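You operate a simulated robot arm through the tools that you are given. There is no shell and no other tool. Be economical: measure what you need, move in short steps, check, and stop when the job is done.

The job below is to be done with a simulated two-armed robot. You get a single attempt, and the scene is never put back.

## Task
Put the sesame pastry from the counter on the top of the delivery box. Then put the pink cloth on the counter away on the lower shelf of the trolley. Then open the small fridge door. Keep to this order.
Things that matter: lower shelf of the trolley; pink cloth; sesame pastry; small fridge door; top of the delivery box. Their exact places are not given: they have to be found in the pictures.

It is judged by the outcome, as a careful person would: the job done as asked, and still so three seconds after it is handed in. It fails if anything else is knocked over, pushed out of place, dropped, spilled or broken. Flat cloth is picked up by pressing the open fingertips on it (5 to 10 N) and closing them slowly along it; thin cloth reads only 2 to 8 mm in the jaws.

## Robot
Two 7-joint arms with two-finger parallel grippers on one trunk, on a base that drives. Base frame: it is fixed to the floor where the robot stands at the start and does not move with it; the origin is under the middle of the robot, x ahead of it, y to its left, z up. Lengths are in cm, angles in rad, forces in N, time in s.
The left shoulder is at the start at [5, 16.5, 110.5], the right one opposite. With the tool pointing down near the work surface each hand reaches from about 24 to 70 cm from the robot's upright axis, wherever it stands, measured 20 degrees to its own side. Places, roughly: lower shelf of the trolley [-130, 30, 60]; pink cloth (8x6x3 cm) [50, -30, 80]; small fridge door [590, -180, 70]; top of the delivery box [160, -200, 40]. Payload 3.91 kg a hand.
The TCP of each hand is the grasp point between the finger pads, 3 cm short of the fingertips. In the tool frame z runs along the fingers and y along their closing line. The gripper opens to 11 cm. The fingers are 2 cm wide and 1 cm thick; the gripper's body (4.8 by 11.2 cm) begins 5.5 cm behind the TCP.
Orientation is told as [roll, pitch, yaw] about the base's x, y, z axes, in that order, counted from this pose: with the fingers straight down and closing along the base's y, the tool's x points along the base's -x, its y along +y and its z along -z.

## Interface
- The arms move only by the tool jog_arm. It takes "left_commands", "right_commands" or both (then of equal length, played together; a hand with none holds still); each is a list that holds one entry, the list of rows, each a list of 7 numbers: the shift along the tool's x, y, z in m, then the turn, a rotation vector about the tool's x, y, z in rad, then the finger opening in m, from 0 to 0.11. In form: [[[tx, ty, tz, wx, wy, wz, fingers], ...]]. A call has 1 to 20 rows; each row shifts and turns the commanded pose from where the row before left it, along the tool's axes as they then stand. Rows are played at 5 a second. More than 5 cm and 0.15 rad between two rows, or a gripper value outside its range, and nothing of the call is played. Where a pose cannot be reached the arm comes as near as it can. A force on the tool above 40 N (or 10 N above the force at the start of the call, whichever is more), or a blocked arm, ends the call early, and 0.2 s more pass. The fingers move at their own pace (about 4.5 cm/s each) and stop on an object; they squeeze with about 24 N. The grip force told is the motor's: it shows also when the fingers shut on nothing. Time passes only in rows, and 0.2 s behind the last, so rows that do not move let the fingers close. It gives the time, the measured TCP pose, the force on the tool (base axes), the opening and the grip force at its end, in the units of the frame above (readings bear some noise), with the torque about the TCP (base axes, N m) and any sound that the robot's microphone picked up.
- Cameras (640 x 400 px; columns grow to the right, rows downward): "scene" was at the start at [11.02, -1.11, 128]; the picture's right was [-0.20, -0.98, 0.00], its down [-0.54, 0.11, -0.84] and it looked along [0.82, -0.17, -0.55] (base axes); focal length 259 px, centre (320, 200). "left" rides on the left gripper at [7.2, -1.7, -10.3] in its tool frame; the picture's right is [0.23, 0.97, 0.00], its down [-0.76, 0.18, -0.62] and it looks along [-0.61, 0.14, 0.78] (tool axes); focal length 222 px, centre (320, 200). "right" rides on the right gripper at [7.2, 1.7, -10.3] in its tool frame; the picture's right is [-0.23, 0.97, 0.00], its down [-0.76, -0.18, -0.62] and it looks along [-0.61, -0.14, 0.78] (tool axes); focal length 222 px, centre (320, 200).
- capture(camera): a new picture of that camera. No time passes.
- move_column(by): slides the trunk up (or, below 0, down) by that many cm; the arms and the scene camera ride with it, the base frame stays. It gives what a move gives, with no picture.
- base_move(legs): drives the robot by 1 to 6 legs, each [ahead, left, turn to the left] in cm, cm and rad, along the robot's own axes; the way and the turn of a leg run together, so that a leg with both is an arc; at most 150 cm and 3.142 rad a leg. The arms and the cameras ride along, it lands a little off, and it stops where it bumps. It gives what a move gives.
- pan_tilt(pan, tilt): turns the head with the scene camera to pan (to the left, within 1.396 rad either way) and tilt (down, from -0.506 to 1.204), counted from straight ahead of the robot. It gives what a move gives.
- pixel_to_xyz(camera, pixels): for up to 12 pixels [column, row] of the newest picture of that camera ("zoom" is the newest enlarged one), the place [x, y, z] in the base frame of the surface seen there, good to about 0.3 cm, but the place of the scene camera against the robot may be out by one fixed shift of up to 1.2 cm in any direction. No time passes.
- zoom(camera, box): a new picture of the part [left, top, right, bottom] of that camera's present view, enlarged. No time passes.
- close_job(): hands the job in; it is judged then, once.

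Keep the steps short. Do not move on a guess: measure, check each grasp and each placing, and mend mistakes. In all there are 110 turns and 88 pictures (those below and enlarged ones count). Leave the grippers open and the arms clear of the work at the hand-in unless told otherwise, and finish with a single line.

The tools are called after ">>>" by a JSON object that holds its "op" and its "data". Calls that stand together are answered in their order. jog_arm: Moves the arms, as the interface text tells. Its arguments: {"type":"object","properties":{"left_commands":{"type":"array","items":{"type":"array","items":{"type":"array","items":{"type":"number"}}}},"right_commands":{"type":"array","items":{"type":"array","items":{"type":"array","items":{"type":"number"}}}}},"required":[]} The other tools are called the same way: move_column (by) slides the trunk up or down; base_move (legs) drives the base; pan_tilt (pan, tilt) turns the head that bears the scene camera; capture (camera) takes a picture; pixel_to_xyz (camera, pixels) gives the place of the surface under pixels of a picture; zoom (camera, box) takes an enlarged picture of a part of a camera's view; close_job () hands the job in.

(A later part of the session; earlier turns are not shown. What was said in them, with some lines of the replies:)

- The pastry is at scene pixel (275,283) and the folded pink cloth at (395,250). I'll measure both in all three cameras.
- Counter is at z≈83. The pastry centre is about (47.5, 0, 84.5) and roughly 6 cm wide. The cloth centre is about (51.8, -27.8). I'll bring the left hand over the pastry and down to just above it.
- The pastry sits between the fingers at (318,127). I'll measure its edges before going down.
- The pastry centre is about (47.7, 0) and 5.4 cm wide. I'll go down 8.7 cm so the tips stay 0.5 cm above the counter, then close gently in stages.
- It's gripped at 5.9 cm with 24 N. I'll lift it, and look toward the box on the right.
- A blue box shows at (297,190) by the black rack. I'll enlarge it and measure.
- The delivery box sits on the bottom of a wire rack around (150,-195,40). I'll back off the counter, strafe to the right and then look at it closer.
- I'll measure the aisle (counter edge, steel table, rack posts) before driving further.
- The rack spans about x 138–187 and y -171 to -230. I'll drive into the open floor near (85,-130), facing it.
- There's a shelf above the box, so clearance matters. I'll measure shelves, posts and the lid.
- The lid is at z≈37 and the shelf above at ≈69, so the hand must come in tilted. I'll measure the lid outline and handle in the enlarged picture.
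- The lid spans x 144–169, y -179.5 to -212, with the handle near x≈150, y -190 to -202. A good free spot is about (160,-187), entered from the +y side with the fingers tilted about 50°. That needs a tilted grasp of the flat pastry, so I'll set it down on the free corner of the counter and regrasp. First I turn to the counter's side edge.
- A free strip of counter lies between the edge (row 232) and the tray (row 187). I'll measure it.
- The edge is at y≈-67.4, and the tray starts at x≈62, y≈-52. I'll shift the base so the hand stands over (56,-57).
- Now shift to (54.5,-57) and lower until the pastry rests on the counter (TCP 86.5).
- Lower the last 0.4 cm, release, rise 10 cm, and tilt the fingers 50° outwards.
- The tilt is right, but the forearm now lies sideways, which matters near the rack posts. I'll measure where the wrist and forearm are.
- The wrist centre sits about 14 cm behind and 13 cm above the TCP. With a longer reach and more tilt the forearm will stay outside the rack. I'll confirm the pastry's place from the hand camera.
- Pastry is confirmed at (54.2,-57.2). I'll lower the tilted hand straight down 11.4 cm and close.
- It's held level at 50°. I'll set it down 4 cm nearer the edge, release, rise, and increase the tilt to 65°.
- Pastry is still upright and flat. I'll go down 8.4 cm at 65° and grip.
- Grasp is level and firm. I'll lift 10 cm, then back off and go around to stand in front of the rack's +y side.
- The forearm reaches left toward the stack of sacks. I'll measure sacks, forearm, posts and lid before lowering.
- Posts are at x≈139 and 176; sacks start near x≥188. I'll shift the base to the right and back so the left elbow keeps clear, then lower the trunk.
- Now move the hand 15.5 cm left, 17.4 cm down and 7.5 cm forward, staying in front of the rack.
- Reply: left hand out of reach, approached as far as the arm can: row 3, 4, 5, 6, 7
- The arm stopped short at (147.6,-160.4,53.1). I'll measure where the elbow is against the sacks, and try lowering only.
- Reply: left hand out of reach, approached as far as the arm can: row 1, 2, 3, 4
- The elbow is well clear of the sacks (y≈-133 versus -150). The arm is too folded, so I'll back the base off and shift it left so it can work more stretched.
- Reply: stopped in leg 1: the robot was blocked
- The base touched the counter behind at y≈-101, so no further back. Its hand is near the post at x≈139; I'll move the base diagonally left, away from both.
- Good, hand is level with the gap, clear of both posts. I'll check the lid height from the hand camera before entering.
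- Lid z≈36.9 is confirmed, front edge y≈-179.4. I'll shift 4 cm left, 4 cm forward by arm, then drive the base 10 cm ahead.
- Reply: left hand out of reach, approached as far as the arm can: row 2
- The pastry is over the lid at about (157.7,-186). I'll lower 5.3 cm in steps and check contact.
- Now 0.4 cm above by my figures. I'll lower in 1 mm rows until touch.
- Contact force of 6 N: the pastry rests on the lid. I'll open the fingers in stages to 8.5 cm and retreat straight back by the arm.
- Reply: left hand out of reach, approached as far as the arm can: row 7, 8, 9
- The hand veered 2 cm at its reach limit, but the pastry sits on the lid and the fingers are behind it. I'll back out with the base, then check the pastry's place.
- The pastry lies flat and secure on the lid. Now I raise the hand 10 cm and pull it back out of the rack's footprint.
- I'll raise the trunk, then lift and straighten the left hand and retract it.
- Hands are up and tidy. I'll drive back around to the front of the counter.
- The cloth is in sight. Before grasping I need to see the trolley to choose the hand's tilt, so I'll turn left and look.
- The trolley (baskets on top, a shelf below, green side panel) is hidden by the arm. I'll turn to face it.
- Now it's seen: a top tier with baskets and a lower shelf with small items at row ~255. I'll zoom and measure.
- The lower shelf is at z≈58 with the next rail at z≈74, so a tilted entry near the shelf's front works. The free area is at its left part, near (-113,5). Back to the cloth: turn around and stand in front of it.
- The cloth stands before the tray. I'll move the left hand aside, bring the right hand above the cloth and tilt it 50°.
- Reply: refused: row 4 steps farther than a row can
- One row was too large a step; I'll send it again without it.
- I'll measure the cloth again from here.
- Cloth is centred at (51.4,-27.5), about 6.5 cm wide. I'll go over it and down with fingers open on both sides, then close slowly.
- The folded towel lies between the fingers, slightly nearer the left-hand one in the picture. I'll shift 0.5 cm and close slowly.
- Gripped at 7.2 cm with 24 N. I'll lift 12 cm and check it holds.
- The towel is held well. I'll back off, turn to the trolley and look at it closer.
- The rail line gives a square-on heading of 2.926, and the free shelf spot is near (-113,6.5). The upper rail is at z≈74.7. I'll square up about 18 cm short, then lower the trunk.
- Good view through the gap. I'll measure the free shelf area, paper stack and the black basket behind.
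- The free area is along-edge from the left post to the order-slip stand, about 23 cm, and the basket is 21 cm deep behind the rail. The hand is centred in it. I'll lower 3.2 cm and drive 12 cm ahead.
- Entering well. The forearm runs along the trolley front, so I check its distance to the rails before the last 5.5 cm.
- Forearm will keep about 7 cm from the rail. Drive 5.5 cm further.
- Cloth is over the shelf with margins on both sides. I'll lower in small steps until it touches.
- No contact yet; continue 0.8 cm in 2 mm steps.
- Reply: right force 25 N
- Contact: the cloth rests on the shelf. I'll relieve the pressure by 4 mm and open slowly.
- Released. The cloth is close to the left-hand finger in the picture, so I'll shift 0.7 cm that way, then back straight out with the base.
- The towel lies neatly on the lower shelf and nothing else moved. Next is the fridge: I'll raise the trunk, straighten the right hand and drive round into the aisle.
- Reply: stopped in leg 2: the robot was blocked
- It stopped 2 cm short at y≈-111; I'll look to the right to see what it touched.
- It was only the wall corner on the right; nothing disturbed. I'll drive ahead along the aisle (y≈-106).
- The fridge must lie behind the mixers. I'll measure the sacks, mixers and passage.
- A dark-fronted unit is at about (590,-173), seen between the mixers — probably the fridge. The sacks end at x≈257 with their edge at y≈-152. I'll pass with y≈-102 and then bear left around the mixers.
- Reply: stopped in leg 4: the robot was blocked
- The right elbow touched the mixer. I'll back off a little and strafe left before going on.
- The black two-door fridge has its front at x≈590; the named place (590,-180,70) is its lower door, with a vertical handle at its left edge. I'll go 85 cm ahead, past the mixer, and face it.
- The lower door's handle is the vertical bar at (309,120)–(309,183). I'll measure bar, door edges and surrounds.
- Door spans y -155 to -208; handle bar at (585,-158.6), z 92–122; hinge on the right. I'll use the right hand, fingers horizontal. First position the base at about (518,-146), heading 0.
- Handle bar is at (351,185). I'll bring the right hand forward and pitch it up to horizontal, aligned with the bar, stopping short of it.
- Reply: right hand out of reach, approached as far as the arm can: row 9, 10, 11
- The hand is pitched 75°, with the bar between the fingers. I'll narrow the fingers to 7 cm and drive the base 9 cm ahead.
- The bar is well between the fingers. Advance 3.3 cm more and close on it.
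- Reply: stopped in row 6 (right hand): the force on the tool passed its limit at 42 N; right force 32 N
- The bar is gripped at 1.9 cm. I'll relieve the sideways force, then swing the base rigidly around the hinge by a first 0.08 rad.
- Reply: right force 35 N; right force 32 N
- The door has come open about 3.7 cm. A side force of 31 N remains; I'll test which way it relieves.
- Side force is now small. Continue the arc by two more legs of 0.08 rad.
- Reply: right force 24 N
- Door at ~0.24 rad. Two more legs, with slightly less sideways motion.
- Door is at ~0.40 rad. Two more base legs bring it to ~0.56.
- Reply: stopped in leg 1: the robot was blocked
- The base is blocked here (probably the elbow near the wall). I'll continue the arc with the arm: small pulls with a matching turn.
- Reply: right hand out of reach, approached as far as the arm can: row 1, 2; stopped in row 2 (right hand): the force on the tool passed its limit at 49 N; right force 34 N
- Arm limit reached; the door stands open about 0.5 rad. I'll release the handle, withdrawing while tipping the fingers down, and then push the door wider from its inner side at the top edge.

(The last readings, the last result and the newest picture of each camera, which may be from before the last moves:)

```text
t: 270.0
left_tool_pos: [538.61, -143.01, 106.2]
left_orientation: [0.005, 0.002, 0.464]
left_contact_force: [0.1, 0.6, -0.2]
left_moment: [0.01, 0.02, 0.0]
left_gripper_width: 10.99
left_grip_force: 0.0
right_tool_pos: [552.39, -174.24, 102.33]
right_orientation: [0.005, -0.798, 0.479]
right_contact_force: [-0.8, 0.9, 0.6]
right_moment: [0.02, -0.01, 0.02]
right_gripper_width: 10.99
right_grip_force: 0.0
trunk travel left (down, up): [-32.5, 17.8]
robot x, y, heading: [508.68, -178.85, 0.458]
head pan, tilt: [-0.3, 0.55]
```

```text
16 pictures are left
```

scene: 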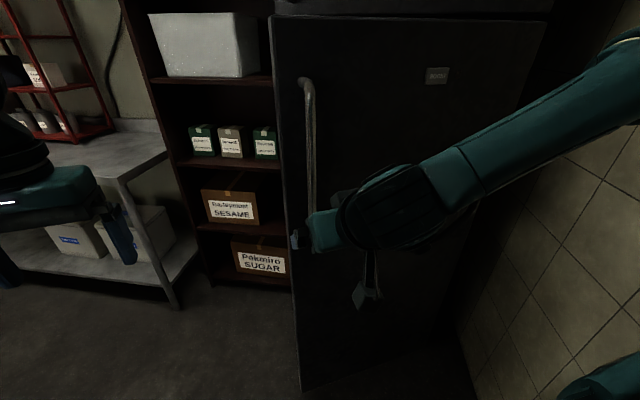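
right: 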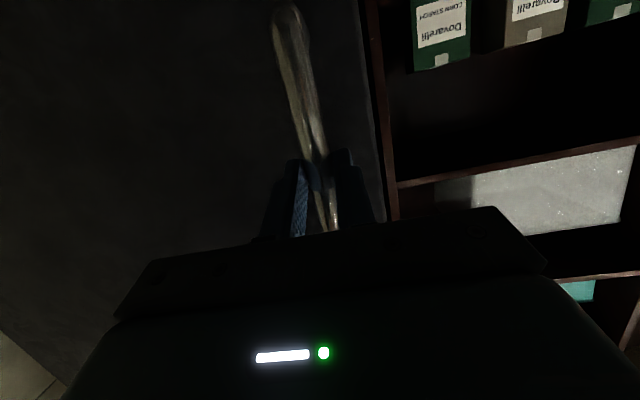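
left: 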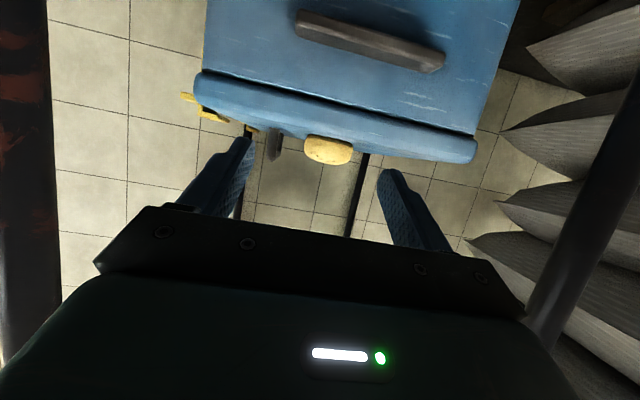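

Clear of the handle. I'll straighten the right hand, close its fingers, raise the trunk, and shift the base left and square to the fridge.

>>> {"op": "jog_arm", "data": {"right_commands": [[[0, 0, 0, 0, 0.133, 0, 0.08], [0, 0, 0, 0, 0.133, 0, 0.05], [0, 0, 0, 0, 0.133, 0, 0.02], [0, 0, 0, 0, 0.133, 0, 0.0], [0, 0, 0, 0, 0.133, 0, 0.0], [0, 0, 0, 0, 0.133, 0, 0.0], [0.02, 0, -0.02, 0, 0, 0, 0.0], [0, 0, 0, 0, 0, 0, 0.0]]]}}

>>> {"op": "move_column", "data": {"by": 17}}

>>> {"op": "base_move", "data": {"legs": [[18, 32, 0], [0, 0, -0.458]]}}

>>> {"op": "pan_tilt", "data": {"pan": -0.2, "tilt": 0.5}}

>>> {"op": "capture", "data": {"camera": "scene"}}

```text
t: 271.8
left_tool_pos: [538.7, -142.93, 106.15]
left_orientation: [0.004, 0.002, 0.463]
left_contact_force: [-0.1, -0.2, 0.0]
left_moment: [-0.02, 0.03, -0.02]
left_gripper_width: 10.97
left_grip_force: 0.1
right_tool_pos: [550.6, -175.32, 104.45]
right_orientation: [0.004, 0.001, 0.484]
right_contact_force: [-0.6, 0.5, 0.5]
right_moment: [-0.01, -0.01, 0.03]
right_gripper_width: 0.0
right_grip_force: 23.8
trunk travel left (down, up): [-32.5, 17.8]
robot x, y, heading: [508.76, -179.12, 0.455]
head pan, tilt: [-0.3, 0.55]
```

```text
t: 273.7
left_tool_pos: [539.48, -143.01, 121.77]
left_orientation: [0.009, 0.006, 0.463]
left_contact_force: [0.7, -0.2, -0.9]
left_moment: [0.02, 0.02, -0.01]
left_gripper_width: 11.0
left_grip_force: 0.1
right_tool_pos: [551.3, -175.46, 119.74]
right_orientation: [0.007, 0.006, 0.483]
right_contact_force: [-0.3, -0.7, 1.0]
right_moment: [-0.01, -0.03, 0.0]
right_gripper_width: 0.0
right_grip_force: 24.0
trunk travel left (down, up): [-49.5, 0.8]
robot x, y, heading: [508.46, -178.7, 0.454]
head pan, tilt: [-0.3, 0.55]
```

```text
t: 275.3
left_tool_pos: [539.27, -142.3, 123.07]
left_orientation: [0.038, -0.017, 0.47]
left_contact_force: [0.5, -0.2, 0.7]
left_moment: [0.04, -0.02, -0.04]
left_gripper_width: 10.98
left_grip_force: 0.0
right_tool_pos: [551.33, -174.49, 119.93]
right_orientation: [0.038, -0.017, 0.488]
right_contact_force: [0.1, -0.4, 0.1]
right_moment: [-0.04, 0.02, 0.03]
right_gripper_width: 0.0
right_grip_force: 23.8
trunk travel left (down, up): [-49.5, 0.8]
robot x, y, heading: [509.37, -174.8, 0.461]
head pan, tilt: [-0.3, 0.55]
stopped in leg 1: the robot was blocked; the commanded pose is now the measured one
```

```text
t: 276.0
left_tool_pos: [539.35, -142.3, 123.1]
left_orientation: [0.042, -0.016, 0.468]
left_contact_force: [0.1, 0.3, 0.8]
left_moment: [0.01, 0.01, 0.04]
left_gripper_width: 11.0
left_grip_force: 0.1
right_tool_pos: [551.32, -174.4, 119.91]
right_orientation: [0.041, -0.018, 0.487]
right_contact_force: [-0.5, -0.5, 0.6]
right_moment: [0.0, 0.0, 0.04]
right_gripper_width: 0.02
right_grip_force: 23.4
trunk travel left (down, up): [-49.5, 0.8]
robot x, y, heading: [509.71, -174.6, 0.461]
head pan, tilt: [-0.201, 0.499]
```

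```text
15 pictures are left
```

scene: 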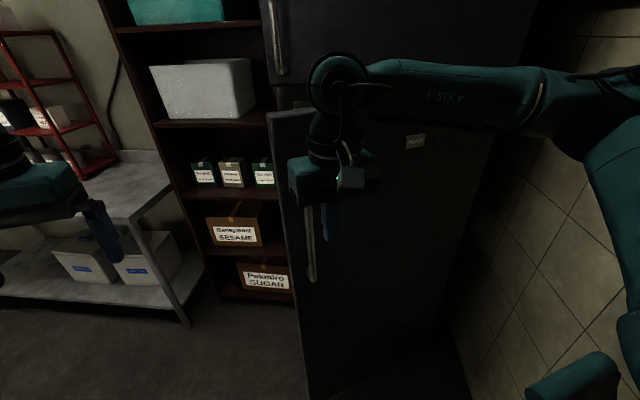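

The raise came out short (15.3 of 17 cm) and the robot now tilts slightly: something catches overhead, probably the wall cabinet. I'll lower the trunk again before moving.

>>> {"op": "move_column", "data": {"by": -17}}

>>> {"op": "pan_tilt", "data": {"pan": -1.35, "tilt": 0.1}}

>>> {"op": "capture", "data": {"camera": "scene"}}

```text
t: 277.9
left_tool_pos: [539.29, -138.41, 106.09]
left_orientation: [0.005, 0.004, 0.467]
left_contact_force: [0.1, 0.2, -0.7]
left_moment: [-0.03, 0.0, 0.0]
left_gripper_width: 11.01
left_grip_force: 0.0
right_tool_pos: [551.23, -170.45, 104.29]
right_orientation: [0.003, 0.002, 0.487]
right_contact_force: [-0.4, 1.1, -0.2]
right_moment: [0.01, -0.02, -0.01]
right_gripper_width: 0.01
right_grip_force: 23.9
trunk travel left (down, up): [-32.5, 17.8]
robot x, y, heading: [509.46, -174.66, 0.466]
head pan, tilt: [-0.201, 0.499]
```

```text
t: 279.3
left_tool_pos: [540.12, -138.59, 105.79]
left_orientation: [0.013, 0.011, 0.47]
left_contact_force: [-0.4, 0.7, -0.6]
left_moment: [-0.02, -0.02, 0.0]
left_gripper_width: 10.99
left_grip_force: 0.1
right_tool_pos: [552.07, -170.8, 103.88]
right_orientation: [0.011, 0.009, 0.49]
right_contact_force: [0.5, 0.3, 0.2]
right_moment: [0.02, -0.04, 0.0]
right_gripper_width: 0.0
right_grip_force: 23.7
trunk travel left (down, up): [-32.5, 17.8]
robot x, y, heading: [509.29, -174.5, 0.461]
head pan, tilt: [-1.349, 0.099]
```

```text
14 pictures are left
```

scene: 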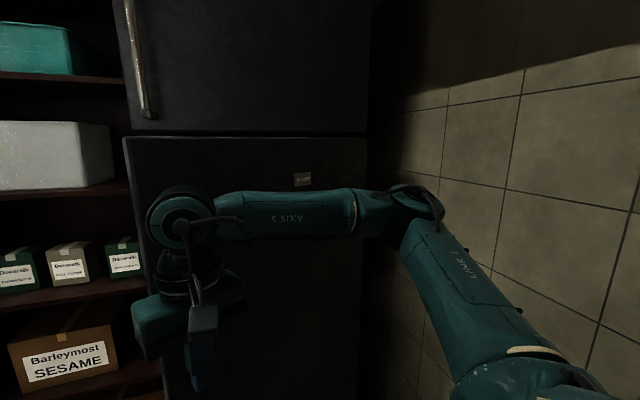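

The robot's mast stands near/under the wooden wall cabinet; that's what caught. I'll move straight out toward +y, away from it.

>>> {"op": "base_move", "data": {"legs": [[18, 32, 0]]}}

>>> {"op": "pan_tilt", "data": {"pan": -0.6, "tilt": 0.3}}

>>> {"op": "capture", "data": {"camera": "scene"}}

```text
t: 280.1
left_tool_pos: [540.12, -138.38, 106.06]
left_orientation: [0.012, 0.008, 0.469]
left_contact_force: [-0.5, -0.1, -0.1]
left_moment: [0.03, -0.03, -0.03]
left_gripper_width: 10.99
left_grip_force: 0.1
right_tool_pos: [552.11, -170.52, 104.03]
right_orientation: [0.01, 0.007, 0.487]
right_contact_force: [-0.6, -1.2, 0.9]
right_moment: [0.03, 0.0, 0.01]
right_gripper_width: 0.02
right_grip_force: 24.5
trunk travel left (down, up): [-32.5, 17.8]
robot x, y, heading: [509.49, -174.44, 0.462]
head pan, tilt: [-1.349, 0.099]
stopped in leg 1: the robot was blocked; the commanded pose is now the measured one
```

```text
t: 281.2
left_tool_pos: [539.19, -137.61, 106.02]
left_orientation: [0.001, 0.002, 0.468]
left_contact_force: [0.2, -0.2, -0.2]
left_moment: [-0.01, 0.02, 0.02]
left_gripper_width: 10.98
left_grip_force: 0.0
right_tool_pos: [551.05, -169.81, 104.48]
right_orientation: [-0.001, 0.002, 0.486]
right_contact_force: [0.3, -0.3, 0.5]
right_moment: [0.02, 0.05, 0.02]
right_gripper_width: 0.02
right_grip_force: 23.6
trunk travel left (down, up): [-32.5, 17.8]
robot x, y, heading: [509.59, -174.26, 0.464]
head pan, tilt: [-0.6, 0.3]
```

```text
13 pictures are left
```

scene: 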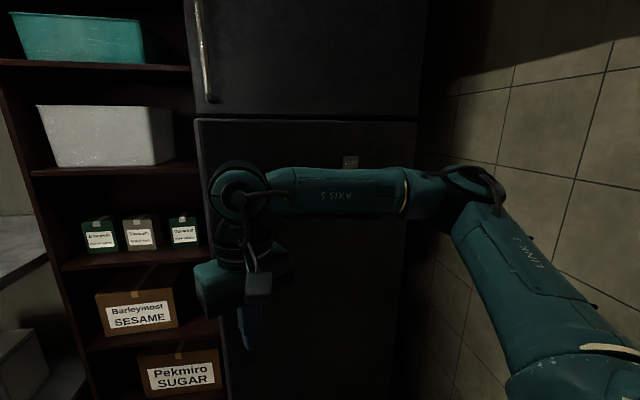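

When the head is panned back the load vanishes, so the head only brushed the cabinet. The rear-left corner of the base is likely against the mixer. I'll retract the right hand, go ahead a little, square up, then strafe out.

>>> {"op": "jog_arm", "data": {"right_commands": [[[0.04, -0.01, 0, 0, 0, 0, 0.0], [0.04, -0.01, 0, 0, 0, 0, 0.0], [0.03, 0, 0, 0, 0, 0, 0.0], [0, 0, 0, 0, 0, 0, 0.0]]]}}

>>> {"op": "base_move", "data": {"legs": [[9, 0, 0], [0, 0, -0.46], [1, 26, 0]]}}

>>> {"op": "pan_tilt", "data": {"pan": -0.3, "tilt": 0.5}}

>>> {"op": "capture", "data": {"camera": "scene"}}

```text
t: 282.2
left_tool_pos: [539.05, -137.67, 106.07]
left_orientation: [-0.001, 0.002, 0.469]
left_contact_force: [0.4, -0.7, 0.0]
left_moment: [-0.02, 0.02, 0.04]
left_gripper_width: 11.0
left_grip_force: 0.1
right_tool_pos: [542.34, -176.65, 104.52]
right_orientation: [-0.002, 0.0, 0.487]
right_contact_force: [0.1, 0.1, -0.1]
right_moment: [-0.01, 0.02, -0.03]
right_gripper_width: 0.0
right_grip_force: 23.7
trunk travel left (down, up): [-32.5, 17.8]
robot x, y, heading: [509.57, -173.99, 0.455]
head pan, tilt: [-0.6, 0.3]
```

```text
t: 287.1
left_tool_pos: [561.49, -125.08, 106.16]
left_orientation: [0.0, 0.0, 0.004]
left_contact_force: [-0.2, 0.1, -0.5]
left_moment: [-0.02, -0.02, -0.01]
left_gripper_width: 11.01
left_grip_force: 0.0
right_tool_pos: [546.69, -161.3, 104.53]
right_orientation: [0.002, -0.001, 0.023]
right_contact_force: [-1.0, 0.1, 0.1]
right_moment: [-0.01, 0.01, 0.02]
right_gripper_width: 0.0
right_grip_force: 24.0
trunk travel left (down, up): [-32.5, 17.8]
robot x, y, heading: [518.85, -144.36, -0.005]
head pan, tilt: [-0.6, 0.3]
```

```text
t: 287.9
left_tool_pos: [561.42, -125.04, 106.25]
left_orientation: [0.0, 0.0, 0.004]
left_contact_force: [0.3, -0.5, -0.4]
left_moment: [0.02, -0.02, 0.0]
left_gripper_width: 11.03
left_grip_force: 0.2
right_tool_pos: [546.78, -161.3, 104.51]
right_orientation: [0.0, -0.003, 0.024]
right_contact_force: [-0.1, 0.3, 0.6]
right_moment: [0.0, -0.02, 0.0]
right_gripper_width: 0.0
right_grip_force: 24.1
trunk travel left (down, up): [-32.5, 17.8]
robot x, y, heading: [518.92, -144.28, -0.004]
head pan, tilt: [-0.3, 0.499]
```

```text
12 pictures are left
```

scene: 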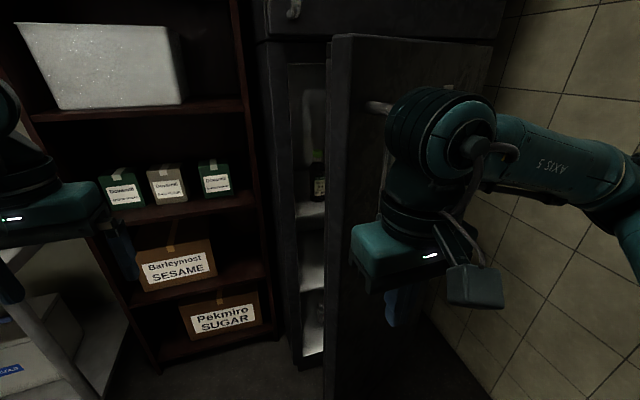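

Free now; the door stands open with the lit interior visible. I'll measure its edge.

>>> {"op": "pixel_to_xyz", "data": {"camera": "scene", "pixels": [[332, 100], [332, 200], [345, 60], [330, 330], [375, 106], [296, 100], [322, 250], [340, 36], [480, 45], [300, 90]]}}

```text
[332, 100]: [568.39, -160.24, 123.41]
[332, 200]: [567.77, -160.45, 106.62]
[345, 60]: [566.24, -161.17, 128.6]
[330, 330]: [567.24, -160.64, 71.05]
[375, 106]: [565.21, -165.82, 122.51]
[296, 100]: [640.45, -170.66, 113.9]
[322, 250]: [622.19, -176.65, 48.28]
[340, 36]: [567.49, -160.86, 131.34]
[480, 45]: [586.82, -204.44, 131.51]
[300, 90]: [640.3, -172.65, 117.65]
```

The door is open 26°, its edge at (567,-160.5), top z 131.4. I'll raise the right hand to TCP z≈126, go around the edge and stop with closed fingers inside, above nothing else.

>>> {"op": "jog_arm", "data": {"right_commands": [[[0, 0, -0.043, 0, 0, 0, 0], [0, 0, -0.043, 0, 0, 0, 0], [0, 0, -0.043, 0, 0, 0, 0], [0, 0, -0.043, 0, 0, 0, 0], [0, 0, -0.043, 0, 0, 0, 0], [0, 0.036, 0, 0, 0, 0, 0], [0, 0.036, 0, 0, 0, 0, 0], [0, 0.036, 0, 0, 0, 0, 0], [-0.042, 0, 0, 0, 0, 0, 0], [-0.042, 0, 0, 0, 0, 0, 0], [-0.042, 0, 0, 0, 0, 0, 0], [-0.042, 0, 0, 0, 0, 0, 0], [-0.042, 0, 0, 0, 0, 0, 0], [-0.042, 0, 0, 0, 0, 0, 0], [-0.042, 0, 0, 0, 0, 0, 0], [0, 0, 0, 0, 0, 0, 0]]]}}

>>> {"op": "capture", "data": {"camera": "scene"}}

```text
t: 291.3
left_tool_pos: [561.48, -125.06, 106.35]
left_orientation: [0.003, -0.003, 0.005]
left_contact_force: [0.2, -0.4, -0.3]
left_moment: [0.01, -0.01, -0.02]
left_gripper_width: 11.03
left_grip_force: 0.1
right_tool_pos: [571.02, -148.65, 124.46]
right_orientation: [0.001, -0.002, 0.023]
right_contact_force: [0.1, -0.4, 0.1]
right_moment: [0.01, -0.04, 0.01]
right_gripper_width: 0.0
right_grip_force: 23.8
right hand out of reach, approached as far as the arm can: row 14, 15
trunk travel left (down, up): [-32.5, 17.8]
robot x, y, heading: [518.47, -144.27, -0.002]
head pan, tilt: [-0.3, 0.499]
```

```text
11 pictures are left
```

scene: 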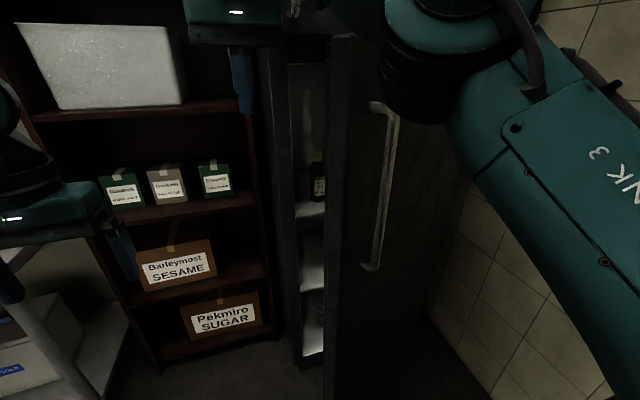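

Reach ends at x≈571, so the base goes 6 cm ahead; then the hand moves toward the inner face.

>>> {"op": "base_move", "data": {"legs": [[6, 0, 0]]}}

>>> {"op": "jog_arm", "data": {"right_commands": [[[0, -0.03, 0, 0, 0, 0, 0], [0, -0.03, 0, 0, 0, 0, 0], [0, -0.03, 0, 0, 0, 0, 0], [0, -0.03, 0, 0, 0, 0, 0], [0, -0.03, 0, 0, 0, 0, 0], [0, 0, 0, 0, 0, 0, 0]]]}}

>>> {"op": "capture", "data": {"camera": "scene"}}

```text
t: 292.3
left_tool_pos: [567.52, -125.03, 106.31]
left_orientation: [0.004, 0.0, 0.003]
left_contact_force: [0.7, 0.0, 0.1]
left_moment: [-0.04, 0.01, -0.02]
left_gripper_width: 11.01
left_grip_force: 0.1
right_tool_pos: [577.0, -148.58, 124.39]
right_orientation: [0.002, -0.001, 0.02]
right_contact_force: [0.5, 0.2, -0.8]
right_moment: [0.0, 0.01, 0.03]
right_gripper_width: 0.0
right_grip_force: 24.0
trunk travel left (down, up): [-32.5, 17.8]
robot x, y, heading: [524.59, -144.4, -0.003]
head pan, tilt: [-0.3, 0.499]
```

```text
t: 293.7
left_tool_pos: [567.47, -125.08, 106.19]
left_orientation: [0.003, 0.001, 0.0]
left_contact_force: [0.1, 0.2, -0.4]
left_moment: [-0.01, 0.04, 0.0]
left_gripper_width: 10.99
left_grip_force: 0.1
right_tool_pos: [577.37, -163.64, 124.48]
right_orientation: [0.003, -0.002, 0.024]
right_contact_force: [0.2, -0.3, 0.8]
right_moment: [0.0, -0.01, 0.03]
right_gripper_width: 0.01
right_grip_force: 23.9
trunk travel left (down, up): [-32.5, 17.8]
robot x, y, heading: [525.38, -144.3, -0.006]
head pan, tilt: [-0.3, 0.499]
```

```text
10 pictures are left
```

scene: 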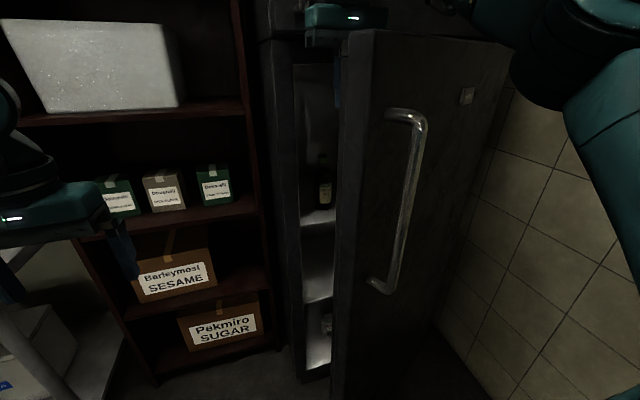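

The fingers stand behind the door edge. I'll push sideways a little, then pull back with the base so the door follows.

>>> {"op": "jog_arm", "data": {"right_commands": [[[0.01, -0.022, 0, 0, 0, 0, 0], [0.01, -0.022, 0, 0, 0, 0, 0], [0.01, -0.022, 0, 0, 0, 0, 0], [0.01, -0.02, 0, 0, 0, 0, 0], [0, 0, 0, 0, 0, 0, 0]]]}}

>>> {"op": "base_move", "data": {"legs": [[-6, -2, 0], [-6, -2, 0]]}}

>>> {"op": "capture", "data": {"camera": "scene"}}

```text
t: 294.9
left_tool_pos: [567.36, -125.06, 106.28]
left_orientation: [0.002, 0.001, 0.002]
left_contact_force: [1.2, 0.2, -0.1]
left_moment: [0.02, 0.03, 0.03]
left_gripper_width: 11.03
left_grip_force: 0.0
right_tool_pos: [573.54, -172.46, 124.28]
right_orientation: [0.001, -0.003, 0.022]
right_contact_force: [0.2, 0.6, 0.5]
right_moment: [-0.01, 0.0, 0.01]
right_gripper_width: 0.01
right_grip_force: 24.4
trunk travel left (down, up): [-32.5, 17.8]
robot x, y, heading: [524.88, -144.38, -0.001]
head pan, tilt: [-0.3, 0.499]
```

```text
t: 296.5
left_tool_pos: [555.36, -129.05, 106.31]
left_orientation: [0.003, -0.001, 0.002]
left_contact_force: [-0.3, -0.7, -0.7]
left_moment: [0.01, -0.01, 0.03]
left_gripper_width: 11.0
left_grip_force: 0.0
right_tool_pos: [561.66, -176.29, 124.34]
right_orientation: [0.002, -0.002, 0.021]
right_contact_force: [-0.8, -0.3, 0.2]
right_moment: [0.02, -0.03, -0.03]
right_gripper_width: 0.01
right_grip_force: 24.5
trunk travel left (down, up): [-32.5, 17.8]
robot x, y, heading: [512.76, -148.38, -0.003]
head pan, tilt: [-0.3, 0.499]
```

```text
9 pictures are left
```

scene: 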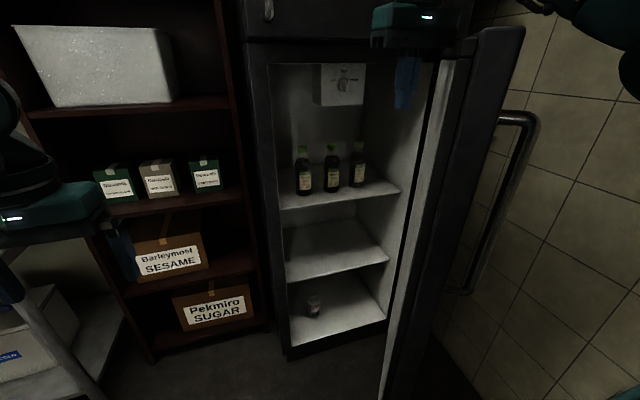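

The door has swung wide open; bottles inside stand upright. I'll measure the door edge angle.

>>> {"op": "pixel_to_xyz", "data": {"camera": "scene", "pixels": [[490, 45], [455, 150], [400, 330], [515, 40], [430, 120], [520, 115], [470, 45]]}}

```text
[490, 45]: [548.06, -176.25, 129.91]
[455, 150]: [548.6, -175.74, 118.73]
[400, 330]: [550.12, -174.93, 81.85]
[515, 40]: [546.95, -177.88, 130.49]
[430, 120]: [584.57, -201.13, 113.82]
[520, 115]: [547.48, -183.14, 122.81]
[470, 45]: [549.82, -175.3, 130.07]
```

The door is open about 54°. I'll shift the base left to make room and push it further with the arm.

>>> {"op": "base_move", "data": {"legs": [[0, 9, 0]]}}

>>> {"op": "jog_arm", "data": {"right_commands": [[[0.01, -0.028, 0, 0, 0, 0, 0], [0.01, -0.028, 0, 0, 0, 0, 0], [0.01, -0.028, 0, 0, 0, 0, 0], [0.01, -0.028, 0, 0, 0, 0, 0], [0.01, -0.028, 0, 0, 0, 0, 0], [0.01, -0.028, 0, 0, 0, 0, 0], [0.01, -0.028, 0, 0, 0, 0, 0], [0.005, -0.028, 0, 0, 0, 0, 0], [0.005, -0.02, 0, 0, 0, 0, 0], [0, 0, 0, 0, 0, 0, 0]]]}}

>>> {"op": "capture", "data": {"camera": "scene"}}

```text
t: 297.9
left_tool_pos: [555.66, -120.02, 106.19]
left_orientation: [0.001, 0.0, 0.004]
left_contact_force: [0.6, -0.4, -0.8]
left_moment: [-0.06, -0.02, -0.01]
left_gripper_width: 11.01
left_grip_force: 0.0
right_tool_pos: [561.7, -167.21, 124.26]
right_orientation: [0.003, -0.002, 0.021]
right_contact_force: [-0.6, 0.1, -0.9]
right_moment: [-0.03, 0.0, 0.03]
right_gripper_width: 0.03
right_grip_force: 24.3
trunk travel left (down, up): [-32.5, 17.8]
robot x, y, heading: [512.95, -139.02, -0.005]
head pan, tilt: [-0.3, 0.499]
```

```text
t: 300.1
left_tool_pos: [555.39, -119.7, 106.37]
left_orientation: [-0.004, -0.002, 0.004]
left_contact_force: [0.7, 0.4, 0.1]
left_moment: [0.0, 0.0, 0.0]
left_gripper_width: 10.99
left_grip_force: 0.0
right_tool_pos: [551.89, -185.42, 120.68]
right_orientation: [-0.001, -0.011, 0.02]
right_contact_force: [0.3, -0.3, -0.3]
right_moment: [0.0, 0.04, 0.04]
right_gripper_width: 0.01
right_grip_force: 23.9
right hand out of reach, approached as far as the arm can: row 5, 6, 7, 8, 9
trunk travel left (down, up): [-32.5, 17.8]
robot x, y, heading: [512.82, -139.32, -0.001]
head pan, tilt: [-0.3, 0.499]
```

```text
8 pictures are left
```

scene: 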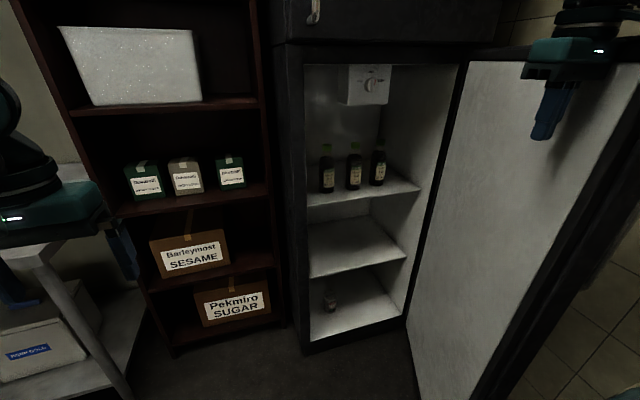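

The door is wide open and the food inside undisturbed. I'll lift the hand, move it away from the door and open the fingers.

>>> {"op": "jog_arm", "data": {"right_commands": [[[0, 0.01, -0.03, 0, 0, 0, 0.0], [0, 0.02, -0.03, 0, 0, 0, 0.0], [0, 0.03, -0.02, 0, 0, 0, 0.0], [0, 0.03, 0, 0, 0, 0, 0.03], [0, 0.03, 0, 0, 0, 0, 0.06], [0.03, 0.01, 0, 0, 0, 0, 0.11], [0.03, 0, 0, 0, 0, 0, 0.11], [0, 0, 0, 0, 0, 0, 0.11], [0, 0, 0, 0, 0, 0, 0.11]]]}}

>>> {"op": "capture", "data": {"camera": "scene"}}

```text
t: 302.1
left_tool_pos: [555.49, -120.0, 106.22]
left_orientation: [0.001, -0.001, 0.004]
left_contact_force: [0.1, 0.0, 1.5]
left_moment: [0.01, -0.01, 0.02]
left_gripper_width: 10.99
left_grip_force: 0.2
right_tool_pos: [546.37, -171.38, 126.83]
right_orientation: [0.002, -0.003, 0.023]
right_contact_force: [-0.1, 0.0, 0.3]
right_moment: [0.0, -0.02, 0.0]
right_gripper_width: 11.02
right_grip_force: 0.1
right hand out of reach, approached as far as the arm can: row 1, 2, 7
trunk travel left (down, up): [-32.5, 17.8]
robot x, y, heading: [512.91, -139.12, -0.007]
head pan, tilt: [-0.3, 0.499]
```

```text
7 pictures are left
```

scene: 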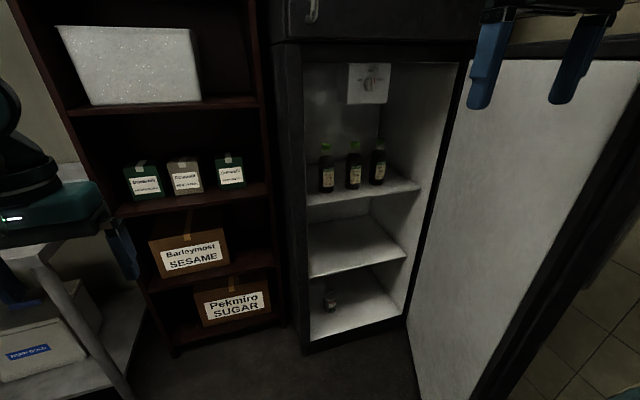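

Hand is free. I'll shift the base 15 cm left for clearance and verify the door stays.

>>> {"op": "base_move", "data": {"legs": [[0, 15, 0]]}}

>>> {"op": "pan_tilt", "data": {"pan": -0.5, "tilt": 0.4}}

>>> {"op": "capture", "data": {"camera": "scene"}}

```text
t: 304.1
left_tool_pos: [555.58, -105.04, 106.27]
left_orientation: [0.003, -0.001, 0.005]
left_contact_force: [0.3, 0.3, 0.4]
left_moment: [0.01, 0.0, -0.02]
left_gripper_width: 10.98
left_grip_force: 0.0
right_tool_pos: [546.39, -156.36, 126.83]
right_orientation: [0.004, -0.003, 0.025]
right_contact_force: [0.3, 0.0, 0.1]
right_moment: [-0.03, 0.03, -0.02]
right_gripper_width: 11.01
right_grip_force: 0.1
trunk travel left (down, up): [-32.5, 17.8]
robot x, y, heading: [512.74, -124.08, -0.004]
head pan, tilt: [-0.3, 0.499]
```

```text
t: 304.8
left_tool_pos: [555.63, -105.06, 106.2]
left_orientation: [0.001, -0.001, 0.006]
left_contact_force: [-0.6, 0.8, 0.9]
left_moment: [0.01, -0.01, 0.03]
left_gripper_width: 11.01
left_grip_force: 0.0
right_tool_pos: [546.38, -156.43, 126.97]
right_orientation: [0.004, -0.003, 0.024]
right_contact_force: [-0.6, 0.1, 0.4]
right_moment: [0.01, 0.03, 0.0]
right_gripper_width: 10.99
right_grip_force: 0.1
trunk travel left (down, up): [-32.5, 17.8]
robot x, y, heading: [513.0, -124.09, 0.002]
head pan, tilt: [-0.499, 0.4]
```

```text
6 pictures are left
```

scene: 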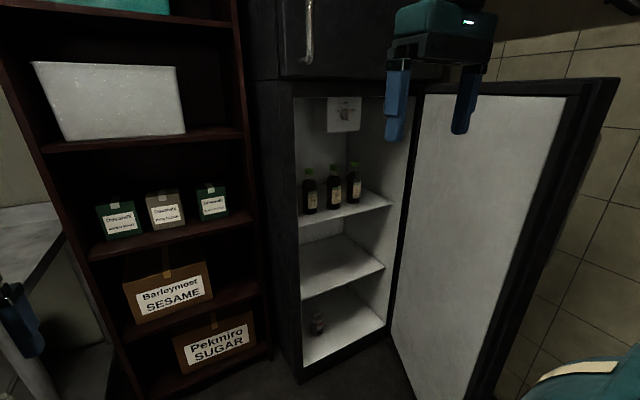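

The door stands wide open and still, both grippers are open and clear, and the pastry and cloth were checked in place. I'm handing in.

>>> {"op": "close_job", "data": {}}

```text
The job is handed in.
```

The sesame pastry is on top of the delivery box, the pink cloth is on the lower shelf of the trolley, and the small fridge door is wide open; while driving, the robot bumped the counter, a wall corner and a mixer, and its trunk caught something overhead at the fridge (probably the wall cabinet), and nothing looked moved in the views I took afterwards.
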